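You operate a simulated robot arm through the tools that you are given. There is no shell and no other tool.

The job below is to be done with a simulated robot arm. You get a single attempt, and the scene is never put back.

## Task
Stack the bead bag marked "361" from the top of the orange bench on top of the bead bag that says "366". Put one of the wooden bowls from the top of the orange bench on the upper right shelf of the orange bench. Put one of the yellow beads from the top of the orange bench on the black pendant. Fetch the place card from the top of the long table and set it on the top open shelf of the tall cupboard. Take the yellow funnel tray on the top of the long table and put it away on the top of the wooden counter. Put one of the bobbins from the counter end of the long table on the top of the white bench. Put the 6 mm sieve from the counter end of the long table on the top of the orange bench and the 3 mm sieve on the top of the long table. Any order will do. Set down upright: bobbin.

The check looks at the end state, three seconds after you hand in, the way a careful person would. Anything else that was tipped, shoved, dropped, spilled or broken makes it a failure.

## Robot
A 6-joint arm with a fingered hand on a trunk, on a base that moves. Base frame: it is fixed to the floor where the robot stands at the start and does not move with it; the origin is under the middle of the robot, x ahead of it, y to its left, z up. Units: m, degrees, N and s.
With the tool pointing down near the work surface it reaches from about 0.1 to 0.76 m from the robot's upright axis, wherever it stands. Its first joint turns from -166.0 to 166.0 degrees. Places, roughly: bead bag [0.75, -0.25, 0.75]; black pendant (6x7x2 cm) [0.8, -1.1, 0.8]; bobbin (4x4x7 cm) [-1.3, 0.6, 0.8]; place card [-1, -2.5, 0.75]; sieve [-1.5, 0.75, 0.75]; top of the long table [-1.5, -1.1, 0.7]; top of the orange bench [0.6, -0.7, 0.8]; top of the white bench [-3.9, -0.9, 0.8]; top of the wooden counter [-1.5, 2.5, 0.9]; top open shelf of the tall cupboard [0.7, -1.7, 1.6]; upper right shelf of the orange bench [0.6, -0.9, 0.4]; wooden bowl (11x11x5 cm) [0.7, -1.2, 0.8]; yellow bead (2x2x2 cm) [0.4, -1, 0.8]; yellow bead (2x2x3 cm) [0.8, -0.7, 0.8]; yellow bead (3x3x2 cm) [0.4, -1.1, 0.8]; yellow funnel tray (14x9x4 cm) [-1.7, 0.2, 0.7]. Payload 5 kg.
The tool frame sits at the grasp point between the pads (the TCP): z along the fingers, y along the line on which they close. The tips reach 0.036 m beyond it. The gripper opens to 0.12 m; its body begins 0.042 m behind the TCP. The gripper is a hand of 4 fingers: y runs from the thumb to the fingers, the wrist lies at [-0.019, -0.123, -0.211] in the tool frame, and closing takes about 1.5 s.
Orientation is told as [roll, pitch, yaw] about the base's x, y, z axes, in that order, counted from this pose: with the fingers straight down and the wrist toward the robot, the tool's x, y and z point along [0, 1, 0], [1, 0, 0] and [0, 0, -1] of the base frame.

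## Interface
- The arm moves only by the tool play_rows. Its argument "targets" is text: rows parted by semicolons, each of 6 numbers parted by spaces: the shift along the base's x, y, z in units of 40 mm (1.0 is 40 mm), then the turn, a rotation vector about the base's x, y, z in units of 4 degrees (1.0 is 4 degrees). In form: x y z wx wy wz; .... A call has 1 to 20 rows; each row shifts and turns the commanded pose from where the row before left it. "jaw" is the opening, from 0 (shut) to 1 (fully open), set as the call begins (left out, the last holds). A call with a number of a shift or a turn outside -1 to 1 is refused whole. Each row takes 0.2 s and may step no farther than 0.05 m and 8.6 degrees from the row before; otherwise, or with a gripper value out of range, the whole call is refused. Where a pose cannot be reached the arm comes as near as it can. A force on the tool above 40 N (or 10 N above the force at the start of the call, whichever is more), or a blocked arm, ends the call early, and 0.2 s more pass. Each finger travels about 0.045 m/s and halts on what it meets, pressing with about 29 N; the grip force reading is that of the motor and also rises with nothing between the fingers. The clock runs only during rows and for 0.2 s after the last one: add rows that do not move to give the fingers time. The reply holds the time, the measured pose of the TCP, the force on the tool along the base axes, the opening and the grip force, in the units named above and with some noise, with the torque about the TCP (base axes, N m) and any sound that the robot's microphone picked up.
- Cameras (640 x 400 px; columns grow to the right, rows downward): "scene" is now at [0.0868, -0.0333, 1.7429]; the picture's right is [-0.54, -0.84, -0.00], its down [-0.72, 0.47, -0.51] and it looks along [0.43, -0.28, -0.86] (base axes); focal length 262 px, centre (320, 200). "wrist" rides on the gripper at [0.073, -0.101, -0.142] in the tool frame; the picture's right is [-0.79, 0.29, -0.54], its down [-0.56, -0.70, 0.44] and it looks along [-0.25, 0.65, 0.71] (tool axes); focal length 280 px, centre (320, 200). There is no depth. A picture from a camera that has moved, and an enlarged one, comes with that camera's place and axes in the base frame and with its lens.
- grab_frame(camera): a new picture of that camera. No time passes.
- raise_lower(by): slides the trunk up (or, below 0, down) by that many m; the arm and the scene camera ride with it, the base frame stays. It gives what a move gives, with no picture.
- roll_base(legs): drives the robot by 1 to 6 legs, each [ahead, turn to the left] in m and degrees, along the robot's own axes; the way and the turn of a leg run together, so that a leg with both is an arc; at most 1.5 m and 180 degrees a leg. The arm and the cameras ride along, it lands a little off, and it stops where it bumps. It gives what a move gives.
- set_fingers(index, middle, ring, thumb_bend, thumb_turn): sets how far each is bent, from 0 (flat) to 1 (curled in); at 0.3 the hand is open as for a grip, at 0.7 the pads meet at the TCP. One left out holds its place. A second passes; each finger stops where it meets its share of the squeeze, and holds until it gets a number again. A gripper value or a shape takes the hand back. It gives what a move gives, with no picture; readings hold the bend of each and the force on the fingers (four entries, about 0 where the hand has none), thumb and palm. thumb_turn goes from beside the hand (0) to across from the fingers (1), as for a grip.
- grasp_type(shape): the hand has 4 fingers and takes this shape, open, in about a second: jaw (thumb against the fingers, like two jaws); tri (thumb and two fingers); tip (a fingertip pinch); poke (one finger out to press); point (the index stretched); flat (the hand flat); cup (the hand cupped); fist (a fist). The gripper value then closes the fingers along that shape, each until it touches; the sizes above hold for jaw. It gives what a move gives, with no picture.
- pan_tilt(pan, tilt): turns the head with the scene camera to pan (to the left, within 86 degrees either way) and tilt (down, from -29 to 69), counted from straight ahead of the robot. It gives what a move gives.
- close_up(camera, box): a new picture of the part [left, top, right, bottom] of that camera's present view, enlarged. No time passes.
- job_done(): hands the job in; it is judged then, once.

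Nothing tells you exact positions but the pictures and the camera data. Unless the task says otherwise, let go and move clear before handing in.

The tools are called after "Request:" by a JSON object that holds its "api" and its "payload". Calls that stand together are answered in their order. play_rows: Moves the arm, as the interface text tells. Its arguments: {"type":"object","properties":{"targets":{"type":"string"},"jaw":{"type":"number"}},"required":["targets"]} The other tools are called the same way: raise_lower (by) moves the trunk up or down; grasp_type (shape) gives the hand a shape; set_fingers (index, middle, ring, thumb_bend, thumb_turn) moves the fingers one by one; roll_base (legs) drives the base; pan_tilt (pan, tilt) turns the head that bears the scene camera; grab_frame (camera) takes a picture; close_up (camera, box) takes an enlarged picture of a part of a camera's view; job_done () hands the job in.

At the start:

```text
time: 0.0
tool_pos: [0.2221, -0.5466, 1.1208]
ee_rot: [0.1, 0.0, 0.0]
wrist_force: [-0.7, -0.2, 0.5]
moment: [0.01, -0.02, -0.02]
width: 0.1196
grasp_force: 0.1
shape: jaw
bend: [0.3, 0.3, 0.3, 0.3, 0.98]
finger forces: [0.1, 0.0, 0.0, 0.0, 0.0, 0.0]
trunk travel left (down, up): [-0.773, 0.067]
robot x, y, heading: [-0.0036, 0.0011, -0.3]
head pan, tilt (commanded): [-32.9, 59.4]
```

scene: 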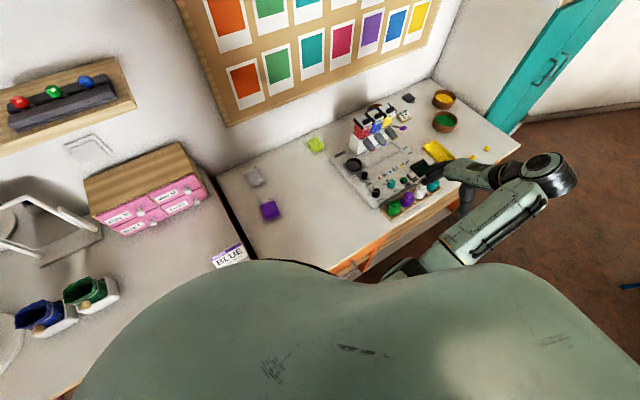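
wrist: 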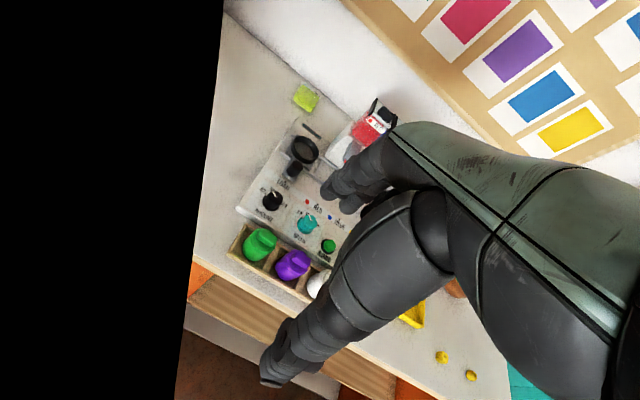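

I see the orange bench ahead and to the right, with bowls at its far right end and two or three bags near its left end. First I'll look closer at the bench before moving anything.

Request:
{"api": "close_up", "payload": {"camera": "scene", "box": [200, 120, 360, 280]}}

Request:
{"api": "close_up", "payload": {"camera": "scene", "box": [340, 80, 520, 220]}}

Request:
{"api": "close_up", "payload": {"camera": "wrist", "box": [200, 60, 420, 240]}}

```text
2.50 times, centred on (280, 200) of scene
camera zoom: at [0.0868, -0.0333, 1.7429], right [-0.54, -0.84, 0.0], down [-0.72, 0.47, -0.51], along [0.43, -0.28, -0.86], focal length 656 px, centre (420, 200)
```

zoom: 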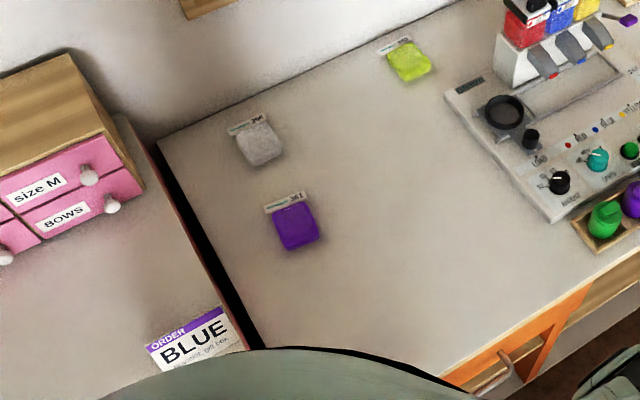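

```text
2.86 times, centred on (430, 150) of scene
camera zoom: at [0.0868, -0.0333, 1.7429], right [-0.54, -0.84, 0.0], down [-0.72, 0.47, -0.51], along [0.43, -0.28, -0.86], focal length 750 px, centre (6, 343)
```

zoom: 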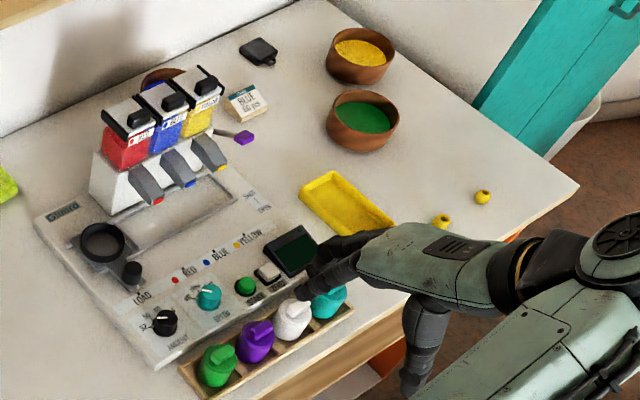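

```text
2.22 times, centred on (310, 150) of wrist
camera zoom: at [0.1212, -0.474, 1.2629], right [0.29, -0.79, 0.54], down [-0.7, -0.56, -0.44], along [0.65, -0.25, -0.71], focal length 623 px, centre (342, 311)
```

zoom: 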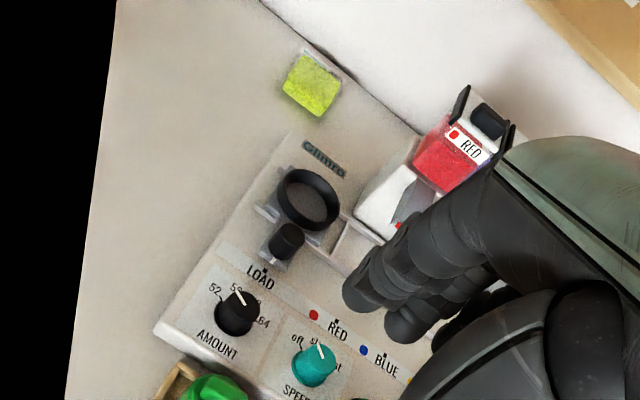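

Three bead bags: grey, purple, lime. I'll zoom to read their tags, and look at the black pendant and the bowls.

Request:
{"api": "close_up", "payload": {"camera": "scene", "box": [240, 160, 290, 190]}}

Request:
{"api": "close_up", "payload": {"camera": "scene", "box": [250, 190, 300, 225]}}

Request:
{"api": "close_up", "payload": {"camera": "scene", "box": [295, 130, 335, 160]}}

Request:
{"api": "close_up", "payload": {"camera": "scene", "box": [380, 80, 480, 140]}}

```text
12.80 times, centred on (265, 175) of scene
camera zoom: at [0.0868, -0.0333, 1.7429], right [-0.54, -0.84, 0.0], down [-0.72, 0.47, -0.51], along [0.43, -0.28, -0.86], focal length 3358 px, centre (1024, 520)
```

zoom: 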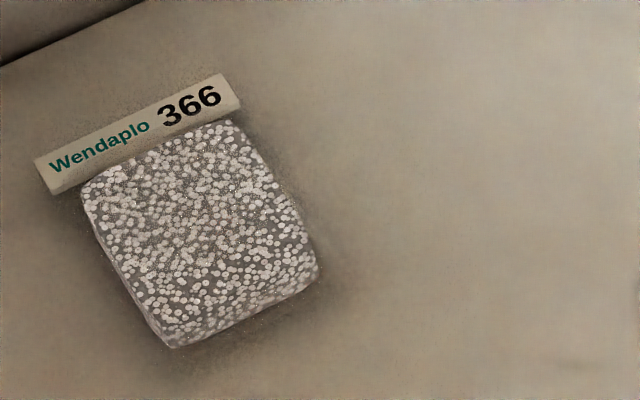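

```text
11.43 times, centred on (275, 208) of scene
camera zoom: at [0.0868, -0.0333, 1.7429], right [-0.54, -0.84, 0.0], down [-0.72, 0.47, -0.51], along [0.43, -0.28, -0.86], focal length 2998 px, centre (834, 114)
```

zoom: 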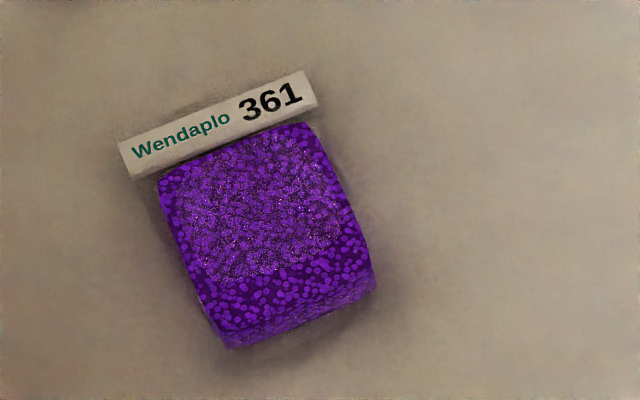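

```text
13.33 times, centred on (315, 145) of scene
camera zoom: at [0.0868, -0.0333, 1.7429], right [-0.54, -0.84, 0.0], down [-0.72, 0.47, -0.51], along [0.43, -0.28, -0.86], focal length 3498 px, centre (387, 933)
```

zoom: 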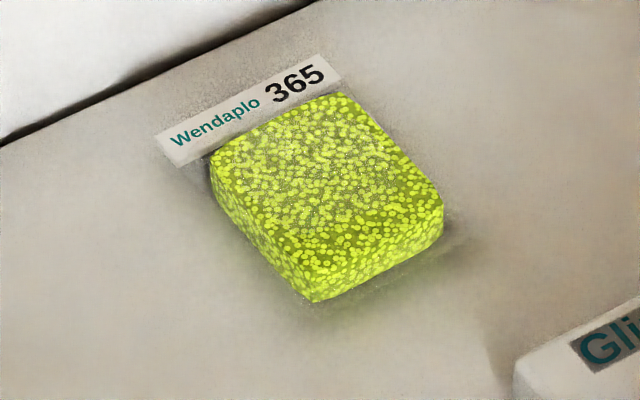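

```text
6.40 times, centred on (430, 110) of scene
camera zoom: at [0.0868, -0.0333, 1.7429], right [-0.54, -0.84, 0.0], down [-0.72, 0.47, -0.51], along [0.43, -0.28, -0.86], focal length 1679 px, centre (-384, 776)
```

zoom: 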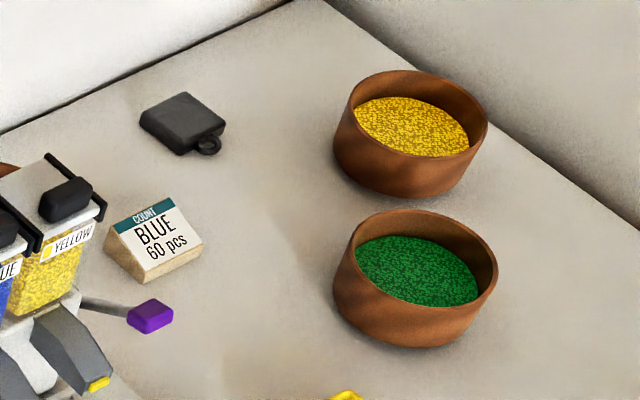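

The tags read 366 (grey), 361 (purple) and 365 (lime). Two bowls hold beads, and the pendant lies behind them on the left. Next I'll look around with the head, starting with the bench edge and its shelves.

Request:
{"api": "pan_tilt", "payload": {"pan": 0, "tilt": 69}}

Request:
{"api": "grab_frame", "payload": {"camera": "scene"}}

Request:
{"api": "pan_tilt", "payload": {"pan": -75, "tilt": 35}}

Request:
{"api": "grab_frame", "payload": {"camera": "scene"}}

Request:
{"api": "pan_tilt", "payload": {"pan": 75, "tilt": 35}}

Request:
{"api": "grab_frame", "payload": {"camera": "scene"}}

Request:
{"api": "pan_tilt", "payload": {"pan": -40, "tilt": 20}}

Request:
{"api": "grab_frame", "payload": {"camera": "scene"}}

```text
time: 1.0
tool_pos: [0.2211, -0.5479, 1.12]
ee_rot: [0.0, 0.0, 0.0]
wrist_force: [-0.2, -0.1, 0.6]
moment: [0.01, -0.01, 0.02]
width: 0.1196
grasp_force: 0.0
shape: jaw
bend: [0.3, 0.3, 0.3, 0.3, 0.98]
finger forces: [0.0, 0.0, 0.0, 0.0, 0.0, 0.1]
trunk travel left (down, up): [-0.773, 0.067]
robot x, y, heading: [-0.0008, 0.001, -0.0]
head pan, tilt (commanded): [0.0, 68.8]
```

```text
taken
camera scene: at [0.0861, 0.0031, 1.7328], right [0.0, -1.0, 0.0], down [-0.93, 0.0, -0.36], along [0.36, 0.0, -0.93], focal length 262 px, centre (320, 200)
```

scene: 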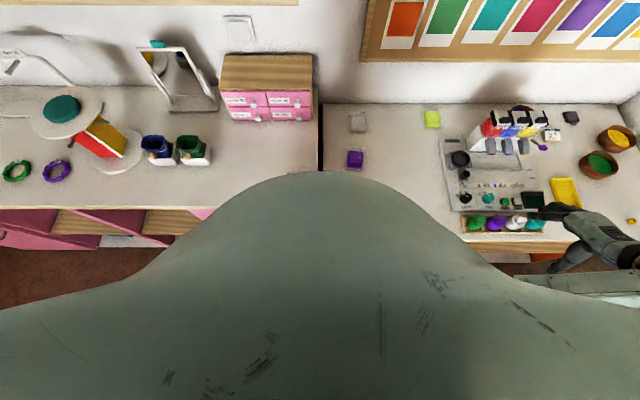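

```text
time: 2.5
tool_pos: [0.2213, -0.5475, 1.1217]
ee_rot: [0.0, -0.1, 0.0]
wrist_force: [0.1, 0.0, -0.4]
moment: [0.02, -0.01, 0.03]
width: 0.1198
grasp_force: 0.0
shape: jaw
bend: [0.3, 0.3, 0.3, 0.3, 0.98]
finger forces: [0.1, 0.0, 0.0, 0.1, 0.0, 0.0]
trunk travel left (down, up): [-0.773, 0.067]
robot x, y, heading: [-0.002, -0.0001, -0.0]
head pan, tilt (commanded): [-75.0, 35.0]
```

```text
taken
camera scene: at [0.0531, -0.0818, 1.7764], right [-0.97, -0.26, 0.0], down [-0.15, 0.55, -0.82], along [0.21, -0.79, -0.57], focal length 262 px, centre (320, 200)
```

scene: 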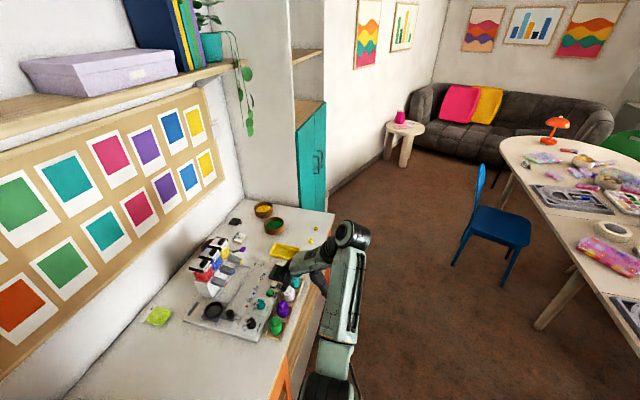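

```text
time: 4.8
tool_pos: [0.2221, -0.5482, 1.119]
ee_rot: [0.0, 0.0, 0.1]
wrist_force: [-0.2, 0.0, 0.0]
moment: [-0.01, -0.01, 0.01]
width: 0.1196
grasp_force: 0.1
shape: jaw
bend: [0.3, 0.3, 0.3, 0.3, 0.98]
finger forces: [0.0, 0.1, 0.0, 0.1, 0.0, 0.0]
trunk travel left (down, up): [-0.773, 0.067]
robot x, y, heading: [-0.0015, -0.0021, -0.2]
head pan, tilt (commanded): [75.0, 35.0]
```

```text
taken
camera scene: at [0.0531, 0.0883, 1.7765], right [0.97, -0.26, 0.0], down [-0.15, -0.55, -0.82], along [0.21, 0.79, -0.57], focal length 262 px, centre (320, 200)
```

scene: 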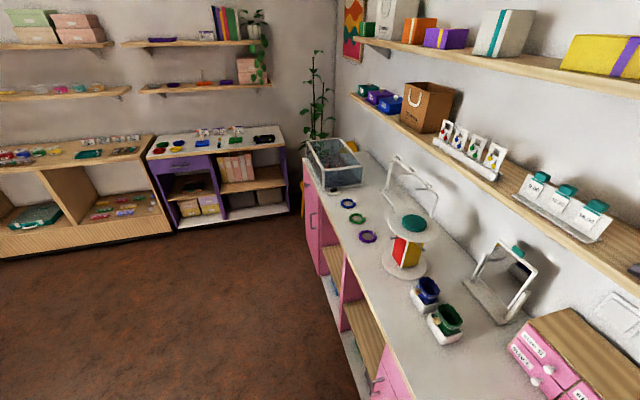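

```text
time: 6.7
tool_pos: [0.2207, -0.5475, 1.1194]
ee_rot: [-0.1, 0.0, 0.0]
wrist_force: [-0.7, -0.3, -0.4]
moment: [-0.02, 0.0, -0.04]
width: 0.1198
grasp_force: 0.1
shape: jaw
bend: [0.3, 0.3, 0.3, 0.3, 0.98]
finger forces: [0.0, 0.1, 0.0, 0.0, 0.0, 0.1]
trunk travel left (down, up): [-0.773, 0.067]
robot x, y, heading: [0.0011, -0.0017, -0.1]
head pan, tilt (commanded): [-40.0, 20.0]
```

```text
taken
camera scene: at [0.1016, -0.0566, 1.8003], right [-0.64, -0.77, 0.0], down [-0.26, 0.22, -0.94], along [0.72, -0.6, -0.34], focal length 262 px, centre (320, 200)
```

scene: 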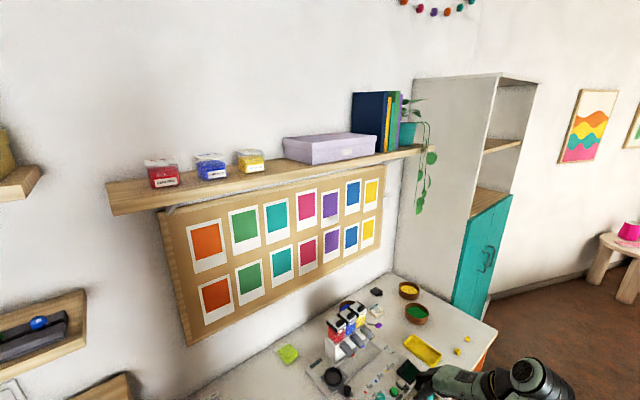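

The room is clear now: the orange bench is against the wall at +x, with the tall cupboard beyond its right end. The long table is behind and to the right, and the wooden counter and purple bench are at far left. I need the bench edge, and then a look behind me.

Request:
{"api": "pan_tilt", "payload": {"pan": -60, "tilt": 69}}

Request:
{"api": "grab_frame", "payload": {"camera": "scene"}}

Request:
{"api": "pan_tilt", "payload": {"pan": -86, "tilt": 15}}

Request:
{"api": "grab_frame", "payload": {"camera": "scene"}}

Request:
{"api": "pan_tilt", "payload": {"pan": 86, "tilt": 25}}

Request:
{"api": "grab_frame", "payload": {"camera": "scene"}}

```text
time: 7.9
tool_pos: [0.2216, -0.5477, 1.12]
ee_rot: [0.0, 0.0, 0.0]
wrist_force: [-0.6, 0.0, 0.7]
moment: [0.03, 0.0, -0.04]
width: 0.1196
grasp_force: 0.1
shape: jaw
bend: [0.3, 0.3, 0.3, 0.3, 0.98]
finger forces: [0.0, 0.0, 0.0, 0.1, 0.0, 0.0]
trunk travel left (down, up): [-0.773, 0.067]
robot x, y, heading: [0.0003, -0.0004, 0.3]
head pan, tilt (commanded): [-60.0, 68.8]
```

```text
taken
camera scene: at [0.0582, -0.0453, 1.7328], right [-0.87, -0.5, 0.0], down [-0.47, 0.81, -0.36], along [0.18, -0.31, -0.93], focal length 262 px, centre (320, 200)
```

scene: 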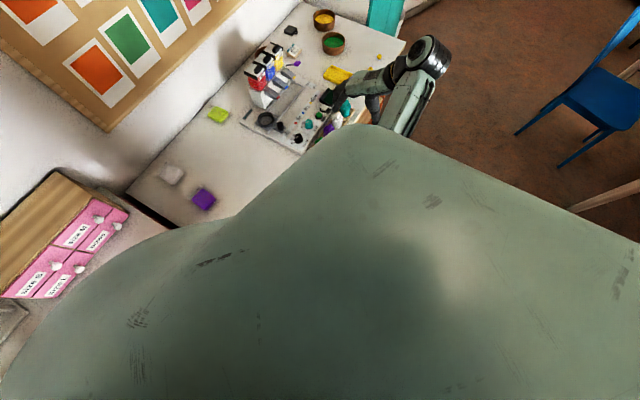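

```text
time: 9.1
tool_pos: [0.223, -0.5471, 1.1206]
ee_rot: [0.0, 0.0, 0.0]
wrist_force: [-0.3, 1.1, 0.3]
moment: [-0.02, -0.01, -0.01]
width: 0.1197
grasp_force: 0.0
shape: jaw
bend: [0.3, 0.3, 0.3, 0.3, 0.98]
finger forces: [0.0, 0.1, 0.0, 0.0, 0.1, 0.0]
trunk travel left (down, up): [-0.773, 0.067]
robot x, y, heading: [-0.0024, -0.0024, 0.2]
head pan, tilt (commanded): [-85.9, 15.0]
```

```text
taken
camera scene: at [0.0369, -0.09, 1.8083], right [-1.0, -0.07, 0.0], down [-0.02, 0.26, -0.97], along [0.07, -0.96, -0.26], focal length 262 px, centre (320, 200)
```

scene: 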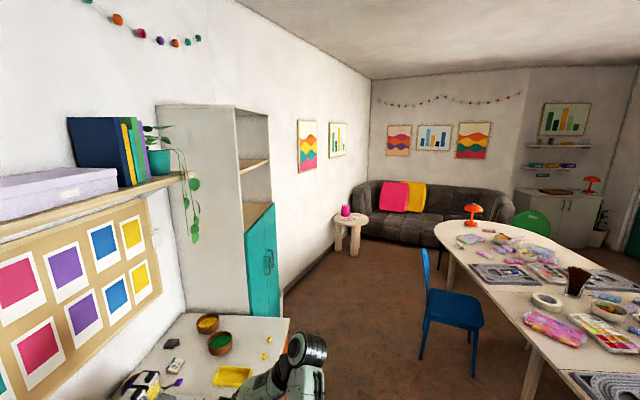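

```text
time: 11.7
tool_pos: [0.2214, -0.5466, 1.12]
ee_rot: [0.0, 0.0, -0.1]
wrist_force: [0.6, 0.2, 0.0]
moment: [0.02, 0.0, 0.06]
width: 0.1195
grasp_force: 0.0
shape: jaw
bend: [0.3, 0.3, 0.3, 0.3, 0.98]
finger forces: [0.0, 0.0, 0.0, 0.0, 0.1, 0.0]
trunk travel left (down, up): [-0.773, 0.067]
robot x, y, heading: [-0.0008, -0.002, 0.1]
head pan, tilt (commanded): [85.9, 25.0]
```

```text
taken
camera scene: at [0.0368, 0.0951, 1.7922], right [1.0, -0.07, 0.0], down [-0.03, -0.42, -0.91], along [0.06, 0.9, -0.42], focal length 262 px, centre (320, 200)
```

scene: 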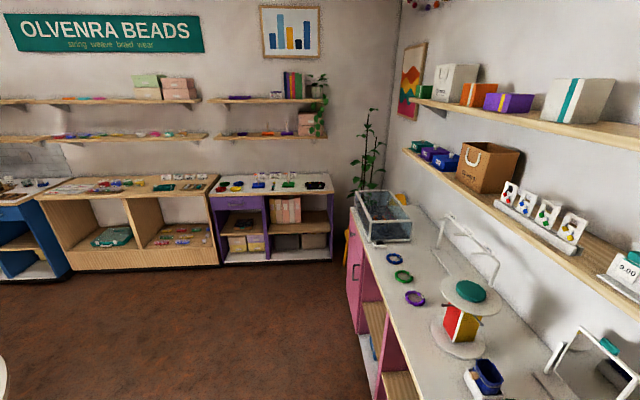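

The orange bench's front edge is near x=0.29 and its right corner near (0.30, -1.32). The grey 366 bag is about 0.8 m away, so I'll ease forward to bring it within reach.

Request:
{"api": "roll_base", "payload": {"legs": [[0.06, 0]]}}

Request:
{"api": "pan_tilt", "payload": {"pan": -20, "tilt": 60}}

Request:
{"api": "grab_frame", "payload": {"camera": "scene"}}

Request:
{"api": "grab_frame", "payload": {"camera": "wrist"}}

```text
time: 12.9
tool_pos: [0.2463, -0.5434, 1.1205]
ee_rot: [0.0, 0.0, 0.7]
wrist_force: [-0.7, 0.6, 0.6]
moment: [-0.06, 0.04, 0.0]
width: 0.1198
grasp_force: 0.1
shape: jaw
bend: [0.3, 0.3, 0.3, 0.3, 0.98]
finger forces: [0.1, 0.0, 0.0, 0.0, 0.1, 0.1]
trunk travel left (down, up): [-0.773, 0.067]
robot x, y, heading: [0.0153, 0.0026, 2.3]
head pan, tilt (commanded): [85.9, 25.0]
stopped in leg 1: the robot was blocked; the commanded pose is now the measured one
```

```text
time: 14.7
tool_pos: [0.2459, -0.5444, 1.1208]
ee_rot: [0.0, 0.0, 0.6]
wrist_force: [-0.3, -0.3, 0.8]
moment: [0.02, -0.03, -0.02]
width: 0.1197
grasp_force: 0.0
shape: jaw
bend: [0.3, 0.3, 0.3, 0.3, 0.98]
finger forces: [0.0, 0.0, 0.0, 0.0, 0.1, 0.0]
trunk travel left (down, up): [-0.773, 0.067]
robot x, y, heading: [0.0178, 0.0011, 2.2]
head pan, tilt (commanded): [-20.0, 60.0]
```

```text
taken
camera scene: at [0.112, -0.0142, 1.7422], right [-0.31, -0.95, 0.0], down [-0.82, 0.27, -0.5], along [0.48, -0.15, -0.87], focal length 262 px, centre (320, 200)
```

scene: 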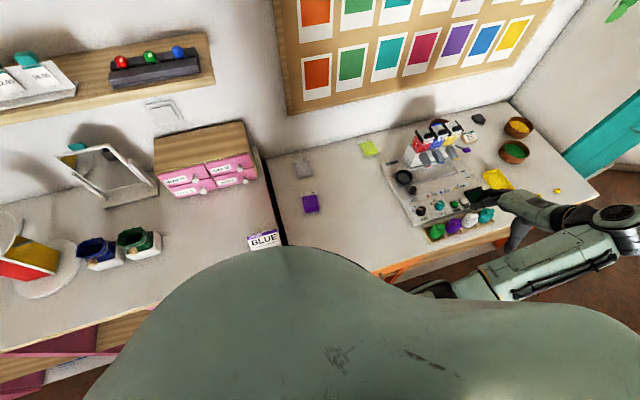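

```text
taken
camera wrist: at [0.1444, -0.4715, 1.2629], right [0.3, -0.79, 0.54], down [-0.7, -0.57, -0.44], along [0.66, -0.25, -0.71], focal length 280 px, centre (320, 200)
```

wrist: 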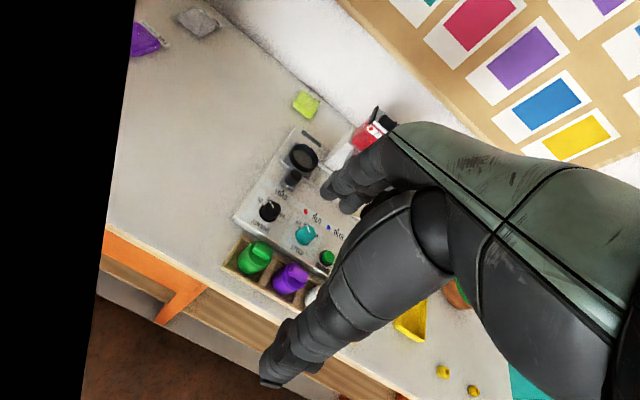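

The base touched the bench at x≈0.017, so that is as close as it gets. The purple bag 361 is near (0.615, -0.137) and 366 near (0.785, -0.155). I'll swing the hand over the purple bag, turned so it closes across the bag's sides.

Request:
{"api": "play_rows", "payload": {"targets": "0.4 0.5 0 0 0 -1;0.4 0.5 0 0 0 -1;0.4 0.5 0 0 0 -1;0.4 0.5 0 0 0 -1;0.4 0.5 0 0 0 -1;0.4 0.5 0 0 0 -1;0.4 0.5 0 0 0 -1;0.4 0.5 0 0 0 -1;0.4 0.5 0 0 0 -1;0.4 0.5 0 0 0 -1;0.4 0.5 0 0 0 -1;0.4 0.5 0 0 0 -1;0.4 0.5 0 0 0 -1;0.4 0.5 0 0 0 -1;0.4 0.5 0 0 0 -1;0.4 0.5 0 0 0 -1;0.4 0.5 0 0 0 -1;0.4 0.5 0 0 0 -1;0.4 0.5 0 0 0 -1;0.4 0.5 0 0 0 -1", "jaw": 1}}

Request:
{"api": "grab_frame", "payload": {"camera": "wrist"}}

Request:
{"api": "grab_frame", "payload": {"camera": "scene"}}

```text
time: 18.9
tool_pos: [0.571, -0.1473, 1.1079]
ee_rot: [0.1, -0.2, -79.3]
wrist_force: [-0.1, 0.5, 0.3]
moment: [0.0, 0.02, -0.01]
width: 0.12
grasp_force: 0.0
shape: jaw
bend: [0.3, 0.3, 0.3, 0.3, 0.98]
finger forces: [0.0, 0.1, 0.1, 0.0, 0.0, 0.1]
out of reach, approached as far as the arm can: row 20
trunk travel left (down, up): [-0.773, 0.067]
robot x, y, heading: [0.0184, 0.001, 2.2]
head pan, tilt (commanded): [-20.0, 60.0]
```

```text
taken
camera wrist: at [0.6242, -0.0317, 1.2499], right [-0.72, -0.43, 0.54], down [-0.68, 0.58, -0.45], along [-0.13, -0.69, -0.71], focal length 280 px, centre (320, 200)
```

wrist: 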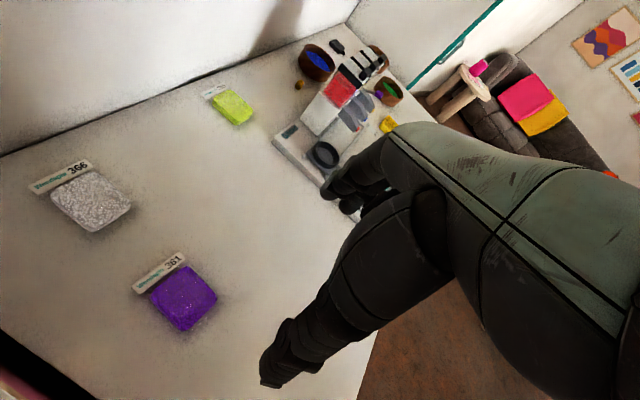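

```text
taken
camera scene: at [0.1136, -0.0132, 1.7421], right [-0.31, -0.95, 0.0], down [-0.82, 0.27, -0.5], along [0.47, -0.15, -0.87], focal length 262 px, centre (320, 200)
```

scene: 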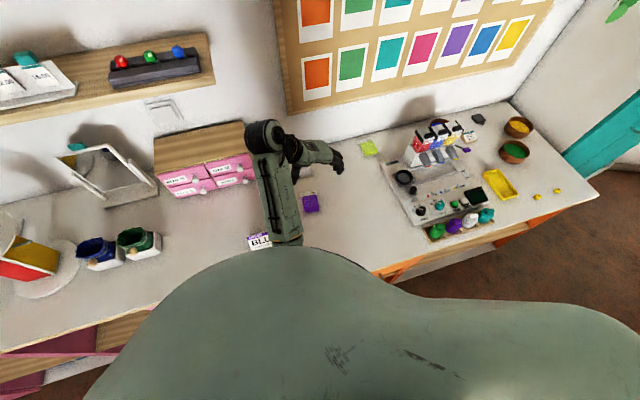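

The hand hit its reach limit at this height, which is expected this far up. The wrist view puts 361 at about (0.617, -0.137) and 366 at about (0.79, -0.157). I'll zoom in on both bags.

Request:
{"api": "close_up", "payload": {"camera": "wrist", "box": [20, 150, 240, 340]}}

Request:
{"api": "close_up", "payload": {"camera": "wrist", "box": [270, 30, 430, 130]}}

```text
2.11 times, centred on (130, 245) of wrist
camera zoom: at [0.6242, -0.0317, 1.2499], right [-0.72, -0.43, 0.54], down [-0.68, 0.58, -0.45], along [-0.13, -0.69, -0.71], focal length 590 px, centre (720, 105)
```

zoom: 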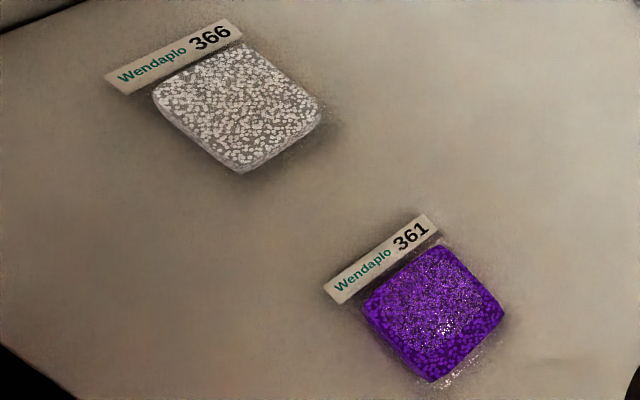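

```text
4.00 times, centred on (350, 80) of wrist
camera zoom: at [0.6242, -0.0317, 1.2499], right [-0.72, -0.43, 0.54], down [-0.68, 0.58, -0.45], along [-0.13, -0.69, -0.71], focal length 1122 px, centre (200, 680)
```

zoom: 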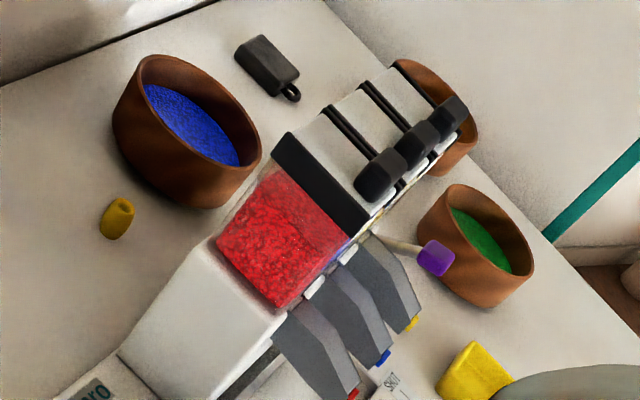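

Header cards sit at z≈0.81, so the bench top is near z=0.80 and the bags are about 2 cm thick. I'll finish the yaw to match bag 361, lower the hand, and tilt it forward 45° for reach.

Request:
{"api": "play_rows", "payload": {"targets": "0 0 -0.8 0 0 -0.97;0 0 -0.8 0 0 -0.97;0 0 -0.8 0 0 -0.97;0 0 -0.8 0 0 -0.97;0 0 -0.8 0 0 -0.97;0 0 0 -0.143 -0.926 0;0 0 0 -0.143 -0.926 0;0 0 0 -0.143 -0.926 0;0 0 0 -0.143 -0.926 0;0 0 0 -0.143 -0.926 0;0 0 0 -0.143 -0.926 0;0 0 0 -0.143 -0.926 0;0 0 0 -0.143 -0.926 0;0 0 0 -0.143 -0.926 0;0 0 0 -0.143 -0.926 0;0 0 0 -0.143 -0.926 0;0 0 0 -0.143 -0.926 0"}}

Request:
{"api": "grab_frame", "payload": {"camera": "wrist"}}

Request:
{"api": "grab_frame", "payload": {"camera": "scene"}}

```text
time: 22.5
tool_pos: [0.5682, -0.1519, 0.9511]
ee_rot: [45.0, 0.1, -99.2]
wrist_force: [0.3, -0.9, 0.1]
moment: [0.03, -0.04, 0.07]
width: 0.1199
grasp_force: 0.0
shape: jaw
bend: [0.3, 0.3, 0.3, 0.3, 0.98]
finger forces: [0.0, 0.0, 0.0, 0.1, 0.0, 0.1]
trunk travel left (down, up): [-0.773, 0.067]
robot x, y, heading: [0.0192, 0.002, 2.1]
head pan, tilt (commanded): [-20.0, 60.0]
```

```text
taken
camera wrist: at [0.5358, -0.0436, 1.1037], right [-0.98, -0.13, -0.18], down [0.03, 0.71, -0.71], along [0.22, -0.7, -0.68], focal length 280 px, centre (320, 200)
```

wrist: 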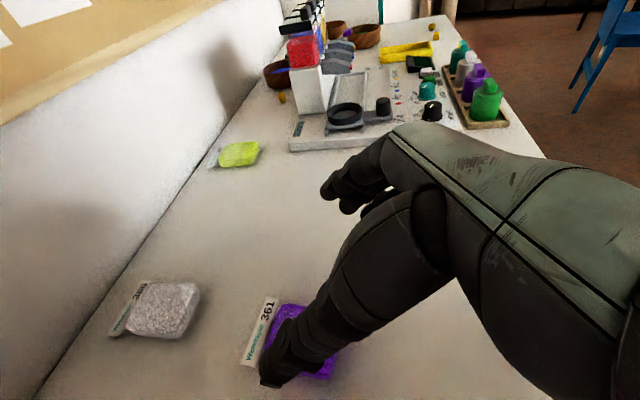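

```text
taken
camera scene: at [0.1117, -0.0128, 1.7422], right [-0.31, -0.95, 0.0], down [-0.82, 0.27, -0.5], along [0.48, -0.15, -0.87], focal length 262 px, centre (320, 200)
```

scene: 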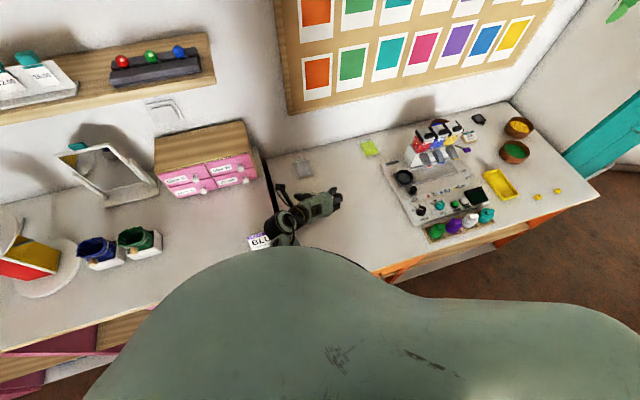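

Bag 366 appears from the side now, confirmed near (0.796, -0.16). I'll zoom to judge its thickness and see where the thumb and fingers are relative to 361.

Request:
{"api": "close_up", "payload": {"camera": "wrist", "box": [90, 260, 370, 400]}}

Request:
{"api": "close_up", "payload": {"camera": "scene", "box": [230, 140, 370, 250]}}

```text
2.29 times, centred on (230, 330) of wrist
camera zoom: at [0.5358, -0.0436, 1.1037], right [-0.98, -0.13, -0.18], down [0.03, 0.71, -0.71], along [0.22, -0.7, -0.68], focal length 641 px, centre (526, -97)
```

zoom: 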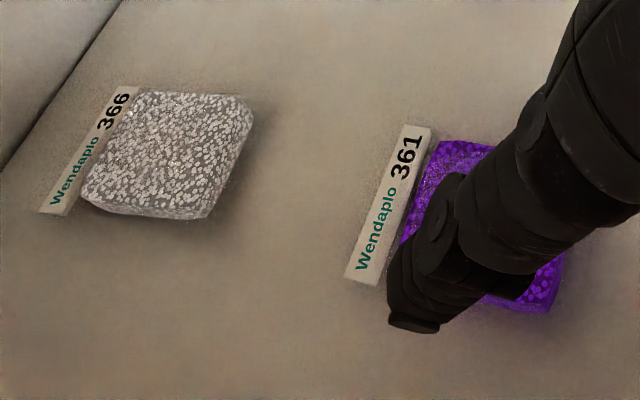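

```text
3.64 times, centred on (300, 195) of scene
camera zoom: at [0.1117, -0.0128, 1.7422], right [-0.31, -0.95, 0.0], down [-0.82, 0.27, -0.5], along [0.48, -0.15, -0.87], focal length 954 px, centre (393, 218)
```

zoom: 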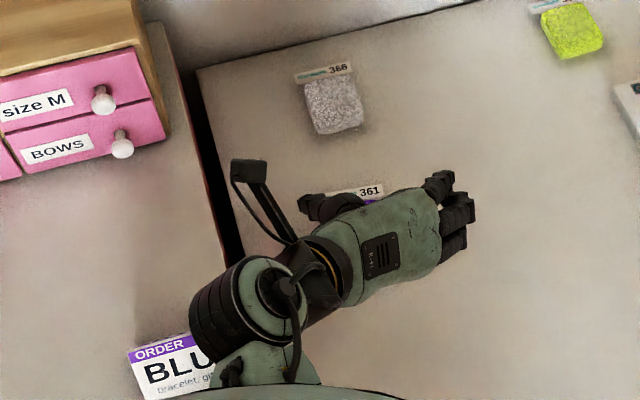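

With the hand tilted, the three fingers sit at different heights, which suits a flat bag badly. I'll level the hand and yaw so that it closes along x, thumb on the near side and fingers behind the header. Then I'll raise the trunk and test the real forward reach in free air.

Request:
{"api": "play_rows", "payload": {"targets": "0 0 0 0.143 0.926 0;0 0 0 0.143 0.926 0;0 0 0 0.143 0.926 0;0 0 0 0.143 0.926 0;0 0 0 0.143 0.926 0;0 0 0 0.143 0.926 0;0 0 0 0.143 0.926 0;0 0 0 0.143 0.926 0;0 0 0 0.143 0.926 0;0 0 0 0.143 0.926 0;0 0 0 0.143 0.926 0;0 0 0 0.143 0.926 0;0 0 0 0 0 1;0 0 0 0 0 1;0 0 0 0 0 1;0 0 0 0 0 1;0 0 0 0 0 1;0 0 0 0 0 1;0 0 0 0 0 1;0 0 0 0 0 1"}}

Request:
{"api": "play_rows", "payload": {"targets": "0 0 0 0 0 1;0 0 0 0 0 1;0 0 0 0 0 1;0 0 0 0 0 1;0 0 0 0 0 1;0 0 0 0 0 1;0 0 0 0 0 1;0 0 0 0 0 1;0 0 0 0 0 1;0 0 0 0 0 1;0 0 0 0 0 1;0 0 0 0 0 1;0 0 0 0 0 1;0 0 0 0 0 1;0 0 0 0 0 0.6"}}

Request:
{"api": "grab_frame", "payload": {"camera": "wrist"}}

Request:
{"api": "raise_lower", "payload": {"by": 0.06}}

```text
time: 26.7
tool_pos: [0.5677, -0.1474, 0.9497]
ee_rot: [0.0, 0.0, -66.9]
wrist_force: [0.2, -1.1, 0.1]
moment: [0.0, -0.02, -0.01]
width: 0.1197
grasp_force: 0.0
shape: jaw
bend: [0.3, 0.3, 0.3, 0.3, 0.98]
finger forces: [0.0, 0.0, 0.1, 0.0, 0.1, 0.0]
trunk travel left (down, up): [-0.773, 0.067]
robot x, y, heading: [0.0194, 0.0065, 1.7]
head pan, tilt (commanded): [-20.0, 60.0]
```

```text
time: 29.9
tool_pos: [0.5682, -0.1471, 0.9516]
ee_rot: [0.0, 0.0, -8.4]
wrist_force: [0.5, -0.7, 0.4]
moment: [0.01, -0.01, -0.02]
width: 0.1201
grasp_force: 0.0
shape: jaw
bend: [0.3, 0.3, 0.3, 0.3, 0.98]
finger forces: [0.1, 0.0, 0.0, 0.0, 0.1, 0.0]
trunk travel left (down, up): [-0.773, 0.067]
robot x, y, heading: [0.0198, 0.0006, 2.2]
head pan, tilt (commanded): [-20.0, 60.0]
```

```text
taken
camera wrist: at [0.48, -0.0615, 1.0936], right [0.17, -0.82, 0.54], down [-0.77, -0.45, -0.44], along [0.61, -0.34, -0.71], focal length 280 px, centre (320, 200)
```

wrist: 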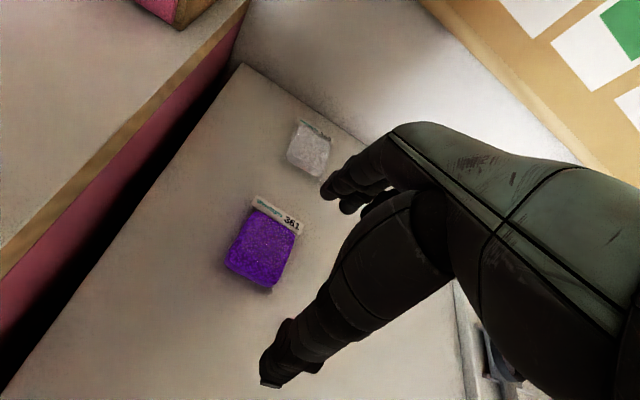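

```text
time: 30.9
tool_pos: [0.5694, -0.1494, 1.0109]
ee_rot: [0.0, 0.0, -8.5]
wrist_force: [-0.8, 0.0, -0.4]
moment: [0.04, 0.0, 0.03]
width: 0.1199
grasp_force: 0.0
shape: jaw
bend: [0.3, 0.3, 0.3, 0.3, 0.98]
finger forces: [0.0, 0.0, 0.1, 0.0, 0.0, 0.0]
trunk travel left (down, up): [-0.833, 0.007]
robot x, y, heading: [0.017, -0.0013, 2.2]
head pan, tilt (commanded): [-20.0, 60.0]
```

Wrist view gives 361's centre at (0.618, -0.139) and 366's at (0.796, -0.159). Now a free-air test of how far forward the level hand can go at z≈0.92.

Request:
{"api": "play_rows", "payload": {"targets": "0.6 -0.02 -0.22 0 0 0;0.6 -0.02 -0.22 0 0 0;0.6 -0.02 -0.22 0 0 0;0.6 -0.02 -0.22 0 0 0;0.6 -0.02 -0.22 0 0 0;0.6 -0.02 -0.22 0 0 0;0.6 -0.02 -0.22 0 0 0;0.6 -0.02 -0.22 0 0 0;0.6 -0.02 -0.22 0 0 0;0.6 -0.02 -0.22 0 0 0"}}

```text
time: 33.1
tool_pos: [0.8093, -0.1574, 0.9195]
ee_rot: [0.0, 0.1, -8.5]
wrist_force: [-0.8, 0.3, -0.7]
moment: [0.01, 0.01, 0.01]
width: 0.12
grasp_force: 0.0
shape: jaw
bend: [0.3, 0.3, 0.3, 0.3, 0.98]
finger forces: [0.0, 0.0, 0.1, 0.0, 0.1, 0.0]
trunk travel left (down, up): [-0.833, 0.007]
robot x, y, heading: [0.0198, 0.0035, 1.8]
head pan, tilt (commanded): [-20.0, 60.0]
```

Reach is fine, as the hand got to x=0.81 without trouble. Now back over the purple bag, lower partway, and check alignment before the final descent.

Request:
{"api": "play_rows", "payload": {"targets": "-0.89 0.075 0 0 0 0;-0.89 0.075 0 0 0 0;-0.89 0.075 0 0 0 0;-0.89 0.075 0 0 0 0;-0.89 0.075 0 0 0 0;0 0 -0.4 0 0 0.3;0 0 -0.4 0 0 0.3"}}

Request:
{"api": "grab_frame", "payload": {"camera": "wrist"}}

Request:
{"api": "close_up", "payload": {"camera": "scene", "box": [240, 140, 380, 240]}}

```text
time: 34.7
tool_pos: [0.6304, -0.1443, 0.8913]
ee_rot: [0.0, 0.0, -6.0]
wrist_force: [0.1, -1.2, -0.3]
moment: [0.0, -0.03, -0.02]
width: 0.1202
grasp_force: 0.1
shape: jaw
bend: [0.3, 0.3, 0.3, 0.3, 0.98]
finger forces: [0.1, 0.0, 0.1, 0.1, 0.1, 0.1]
trunk travel left (down, up): [-0.833, 0.007]
robot x, y, heading: [0.0188, 0.0008, 1.9]
head pan, tilt (commanded): [-20.0, 60.0]
```

```text
taken
camera wrist: at [0.5385, -0.0595, 1.0334], right [0.2, -0.82, 0.54], down [-0.76, -0.48, -0.44], along [0.62, -0.32, -0.71], focal length 280 px, centre (320, 200)
```

wrist: 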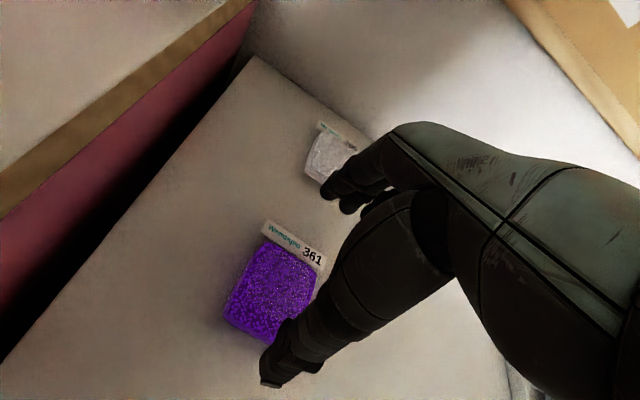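

```text
4.00 times, centred on (310, 190) of scene
camera zoom: at [0.1124, -0.0133, 1.8022], right [-0.31, -0.95, 0.0], down [-0.82, 0.27, -0.5], along [0.48, -0.15, -0.87], focal length 1049 px, centre (360, 240)
```

zoom: 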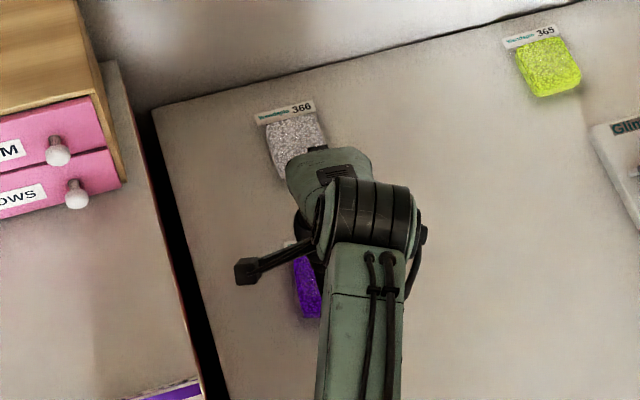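

The hand is centred on the bag to within a few millimetres. I'll nudge it slightly left and descend so the tips almost touch the bench.

Request:
{"api": "play_rows", "payload": {"targets": "-0.03 0.1 -0.4 0 0 0;0 0 -0.4 0 0 0;0 0 -0.3 0 0 0;0 0 0 0 0 0"}}

Request:
{"api": "grab_frame", "payload": {"camera": "wrist"}}

```text
time: 35.7
tool_pos: [0.629, -0.1398, 0.8455]
ee_rot: [0.0, 0.0, -6.1]
wrist_force: [0.7, -1.0, 0.2]
moment: [0.0, 0.01, -0.01]
width: 0.1201
grasp_force: 0.1
shape: jaw
bend: [0.3, 0.3, 0.3, 0.3, 0.98]
finger forces: [0.0, 0.0, 0.0, 0.0, 0.0, 0.1]
trunk travel left (down, up): [-0.833, 0.007]
robot x, y, heading: [0.0151, 0.0021, 1.8]
head pan, tilt (commanded): [-20.0, 60.0]
```

```text
taken
camera wrist: at [0.537, -0.0549, 0.9885], right [0.2, -0.82, 0.54], down [-0.76, -0.48, -0.44], along [0.62, -0.32, -0.71], focal length 280 px, centre (320, 200)
```

wrist: 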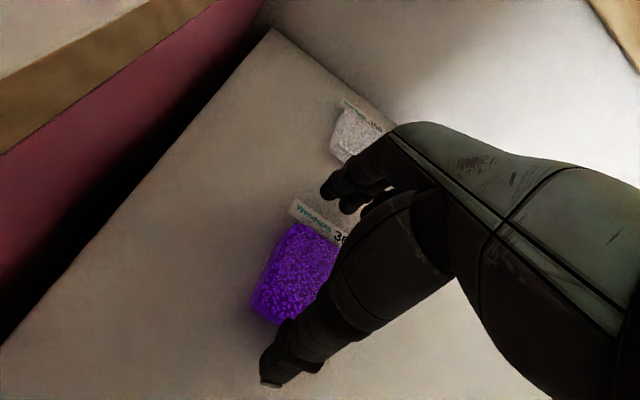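

Thumb is in front of the bag and fingers are just beyond the header. I'll ease down a few millimetres more, watching the force.

Request:
{"api": "play_rows", "payload": {"targets": "0 0 -0.1 0 0 0;0 0 0 0 0 0"}}

Request:
{"api": "close_up", "payload": {"camera": "wrist", "box": [220, 160, 420, 400]}}

```text
time: 36.3
tool_pos: [0.632, -0.1386, 0.8413]
ee_rot: [0.0, 0.0, -6.2]
wrist_force: [0.3, 0.3, 0.0]
moment: [-0.05, 0.01, 0.01]
width: 0.1198
grasp_force: 0.1
shape: jaw
bend: [0.3, 0.3, 0.3, 0.3, 0.98]
finger forces: [0.0, 0.0, 0.1, 0.0, 0.1, 0.1]
trunk travel left (down, up): [-0.833, 0.007]
robot x, y, heading: [0.0161, 0.0033, 2.1]
head pan, tilt (commanded): [-20.0, 60.0]
```

```text
1.67 times, centred on (320, 280) of wrist
camera zoom: at [0.5381, -0.0551, 0.9852], right [0.2, -0.82, 0.54], down [-0.76, -0.48, -0.44], along [0.62, -0.32, -0.71], focal length 467 px, centre (320, 67)
```

zoom: 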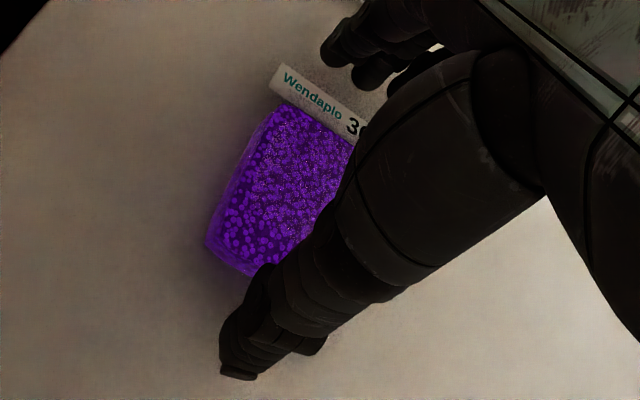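

Now I'll close the hand on the bag while standing still.

Request:
{"api": "play_rows", "payload": {"targets": "0 0 0 0 0 0;0 0 0 0 0 0;0 0 0 0 0 0;0 0 0 0 0 0;0 0 0 0 0 0;0 0 0 0 0 0;0 0 0 0 0 0;0 0 0 0 0 0", "jaw": 0.3}}

Request:
{"api": "close_up", "payload": {"camera": "wrist", "box": [220, 160, 420, 400]}}

```text
time: 38.1
tool_pos: [0.6292, -0.1385, 0.8462]
ee_rot: [0.0, -0.3, -6.1]
wrist_force: [3.9, -0.2, 31.5]
moment: [-0.09, 0.01, 0.01]
width: 0.0791
grasp_force: 29.6
shape: jaw
bend: [0.28, 0.37, 0.4, 0.63, 1.0]
finger forces: [16.6, 10.8, 2.9, 0.0, 28.7, 0.1]
trunk travel left (down, up): [-0.833, 0.007]
robot x, y, heading: [0.0214, 0.0052, 2.0]
head pan, tilt (commanded): [-20.0, 60.0]
```

```text
1.67 times, centred on (320, 280) of wrist
camera zoom: at [0.537, -0.0548, 0.988], right [0.2, -0.81, 0.55], down [-0.75, -0.48, -0.45], along [0.63, -0.32, -0.71], focal length 467 px, centre (320, 67)
```

zoom: 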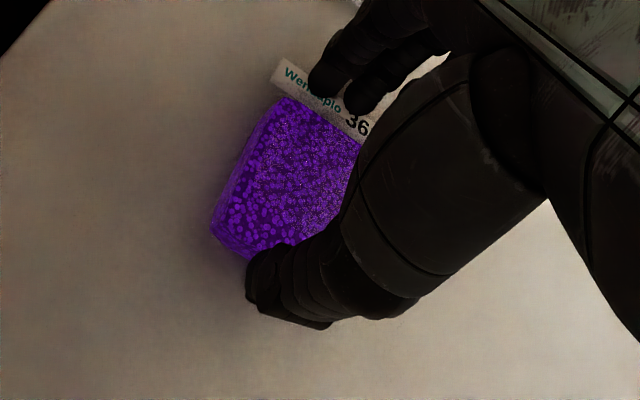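

The fingers came down on the header card and are pressing the hand upward (31 N). I'll rise a few millimetres to relieve this and see whether the bag follows.

Request:
{"api": "play_rows", "payload": {"targets": "0 0 0.1 0 0 0;0 0 0.1 0 0 0;0 0 0.1 0 0 0;0 0 0 0 0 0"}}

Request:
{"api": "close_up", "payload": {"camera": "wrist", "box": [220, 160, 420, 400]}}

```text
time: 39.1
tool_pos: [0.6291, -0.1388, 0.8553]
ee_rot: [0.1, -0.1, -6.1]
wrist_force: [3.2, -0.1, 20.2]
moment: [0.15, 0.37, -0.03]
width: 0.0654
grasp_force: 28.4
shape: jaw
bend: [0.73, 0.4, 0.4, 0.72, 1.0]
finger forces: [11.3, 11.0, 0.0, 0.0, 22.5, 0.0]
trunk travel left (down, up): [-0.833, 0.007]
robot x, y, heading: [0.0202, 0.0034, 1.9]
head pan, tilt (commanded): [-20.0, 60.0]
```

```text
1.67 times, centred on (320, 280) of wrist
camera zoom: at [0.5367, -0.0542, 0.9977], right [0.2, -0.82, 0.54], down [-0.76, -0.48, -0.44], along [0.62, -0.32, -0.71], focal length 467 px, centre (320, 67)
```

zoom: 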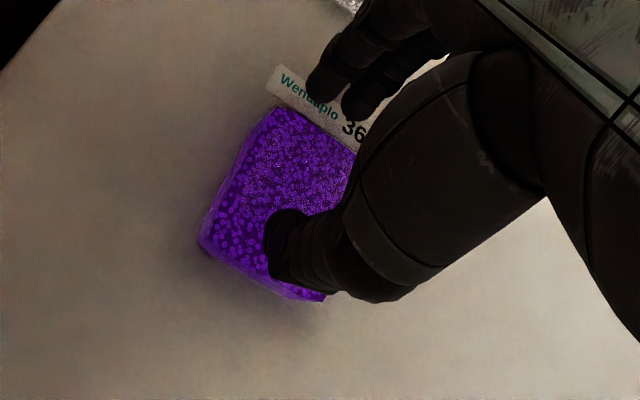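

The thumb slid up onto the bag, so that grip is poor. I'll open, rise clear, and check the bag before choosing a better grasp.

Request:
{"api": "play_rows", "payload": {"targets": "0 0 0 0 0 0;0 0 0 0 0 0;0 0 0 0 0 0;0 0 0 0 0 0;0 0 0 0 0 0;0 0 0 0 0 0;0 0 0.5 0 0 0;0 0 0.5 0 0 0;0 0 0.5 0 0 0", "jaw": 1}}

Request:
{"api": "grab_frame", "payload": {"camera": "wrist"}}

```text
time: 41.1
tool_pos: [0.6301, -0.1379, 0.9149]
ee_rot: [0.0, 0.1, -6.2]
wrist_force: [0.9, -0.5, -0.4]
moment: [0.01, -0.01, 0.01]
width: 0.1196
grasp_force: 0.2
shape: jaw
bend: [0.3, 0.3, 0.3, 0.3, 0.98]
finger forces: [0.0, 0.0, 0.0, 0.0, 0.0, 0.0]
trunk travel left (down, up): [-0.833, 0.007]
robot x, y, heading: [0.0182, 0.0025, 2.1]
head pan, tilt (commanded): [-20.0, 60.0]
```

```text
taken
camera wrist: at [0.5387, -0.0539, 1.0579], right [0.2, -0.82, 0.54], down [-0.76, -0.48, -0.44], along [0.62, -0.32, -0.72], focal length 280 px, centre (320, 200)
```

wrist: 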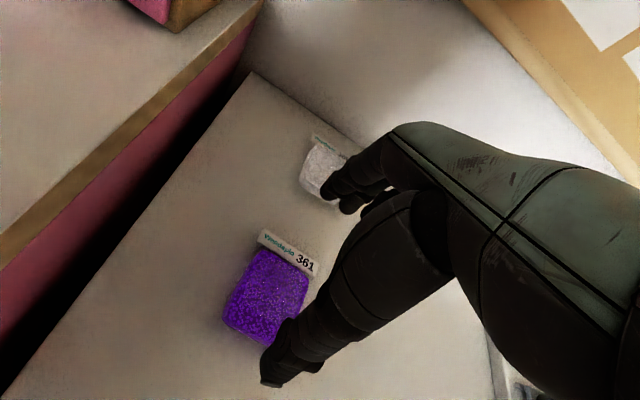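

The bag is back flat at about (0.618, -0.136), undisturbed. Gripping across its sides avoids the header, so I'll yaw -90° and test whether that orientation still reaches over bag 366.

Request:
{"api": "play_rows", "payload": {"targets": "0 0 0.25 0 0 -1;0 0 0 0 0 -1;0 0 0 0 0 -1;0 0 0 0 0 -1;0 0 0 0 0 -1;0 0 0 0 0 -1;0 0 0 0 0 -1;0 0 0 0 0 -1;0 0 0 0 0 -1;0 0 0 0 0 -1;0 0 0 0 0 -1;0 0 0 0 0 -1;0 0 0 0 0 -1;0 0 0 0 0 -1;0 0 0 0 0 -1;0 0 0 0 0 -1;0 0 0 0 0 -1;0 0 0 0 0 -1;0 0 0 0 0 -1;0 0 0 0 0 -1"}}

Request:
{"api": "play_rows", "payload": {"targets": "0.7 0 0 0 0 -1;0.7 0 0 0 0 -1;0.7 0 0 0 0 0;0.7 0 0 0 0 0;0.7 -0.2 0 0 0 0;0.7 -0.2 0 0 0 0"}}

Request:
{"api": "grab_frame", "payload": {"camera": "wrist"}}

```text
time: 45.3
tool_pos: [0.6287, -0.138, 0.9258]
ee_rot: [0.1, -0.1, -86.2]
wrist_force: [-0.1, -0.3, 0.8]
moment: [0.02, 0.01, -0.02]
width: 0.1196
grasp_force: 0.0
shape: jaw
bend: [0.3, 0.3, 0.3, 0.3, 0.98]
finger forces: [0.0, 0.0, 0.0, 0.1, 0.1, 0.1]
trunk travel left (down, up): [-0.833, 0.007]
robot x, y, heading: [0.0204, 0.0054, 2.0]
head pan, tilt (commanded): [-20.0, 60.0]
```

```text
time: 46.7
tool_pos: [0.747, -0.1411, 0.9461]
ee_rot: [0.1, 0.0, -93.9]
wrist_force: [0.6, -0.7, 0.0]
moment: [0.01, 0.01, -0.03]
width: 0.1196
grasp_force: 0.1
shape: jaw
bend: [0.3, 0.3, 0.3, 0.3, 0.98]
finger forces: [0.0, 0.0, 0.0, 0.0, 0.1, 0.0]
out of reach, approached as far as the arm can: row 4, 5, 6
trunk travel left (down, up): [-0.833, 0.007]
robot x, y, heading: [0.0219, 0.0016, 1.8]
head pan, tilt (commanded): [-20.0, 60.0]
```

```text
taken
camera wrist: at [0.8267, -0.0442, 1.0885], right [-0.81, -0.23, 0.54], down [-0.51, 0.74, -0.44], along [-0.3, -0.63, -0.71], focal length 280 px, centre (320, 200)
```

wrist: 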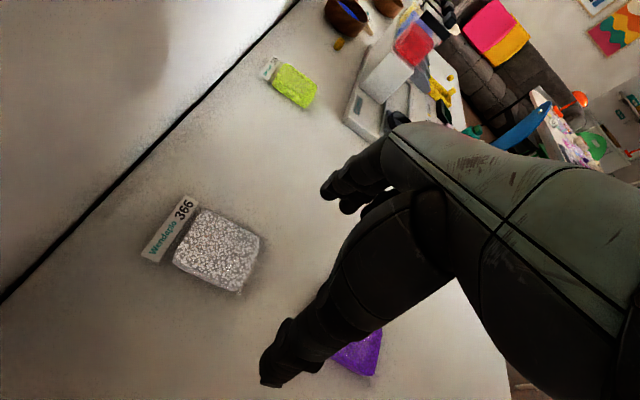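

Closing across y reaches x≈0.747 at this height, and should reach further when lower. Back over 361 in this orientation.

Request:
{"api": "play_rows", "payload": {"targets": "-0.7 0.1 0 0 0 0;-0.7 0.1 0 0 0 0;-0.7 0.1 0 0 0 0;-0.7 0.1 0 0 0 0;-0.7 0 0 0 0 0"}}

Request:
{"api": "grab_frame", "payload": {"camera": "wrist"}}

```text
time: 47.9
tool_pos: [0.6061, -0.1266, 0.9488]
ee_rot: [0.2, 0.1, -94.1]
wrist_force: [-0.6, 0.5, -0.5]
moment: [0.01, 0.0, 0.02]
width: 0.1195
grasp_force: 0.0
shape: jaw
bend: [0.3, 0.3, 0.3, 0.3, 0.98]
finger forces: [0.0, 0.0, 0.1, 0.1, 0.0, 0.0]
trunk travel left (down, up): [-0.833, 0.007]
robot x, y, heading: [0.0205, 0.0031, 1.9]
head pan, tilt (commanded): [-20.0, 60.0]
```

```text
taken
camera wrist: at [0.6851, -0.0299, 1.0923], right [-0.81, -0.23, 0.54], down [-0.51, 0.74, -0.44], along [-0.3, -0.63, -0.71], focal length 280 px, centre (320, 200)
```

wrist: 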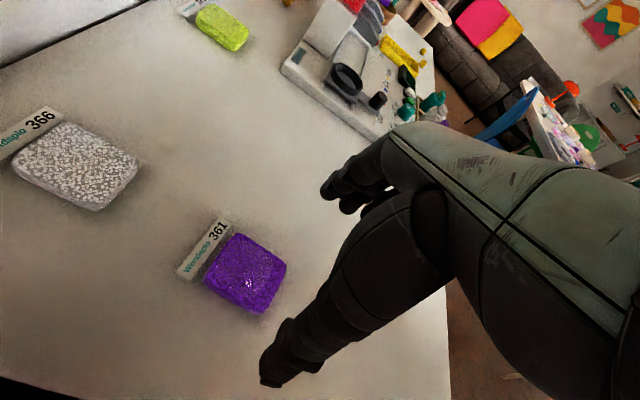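

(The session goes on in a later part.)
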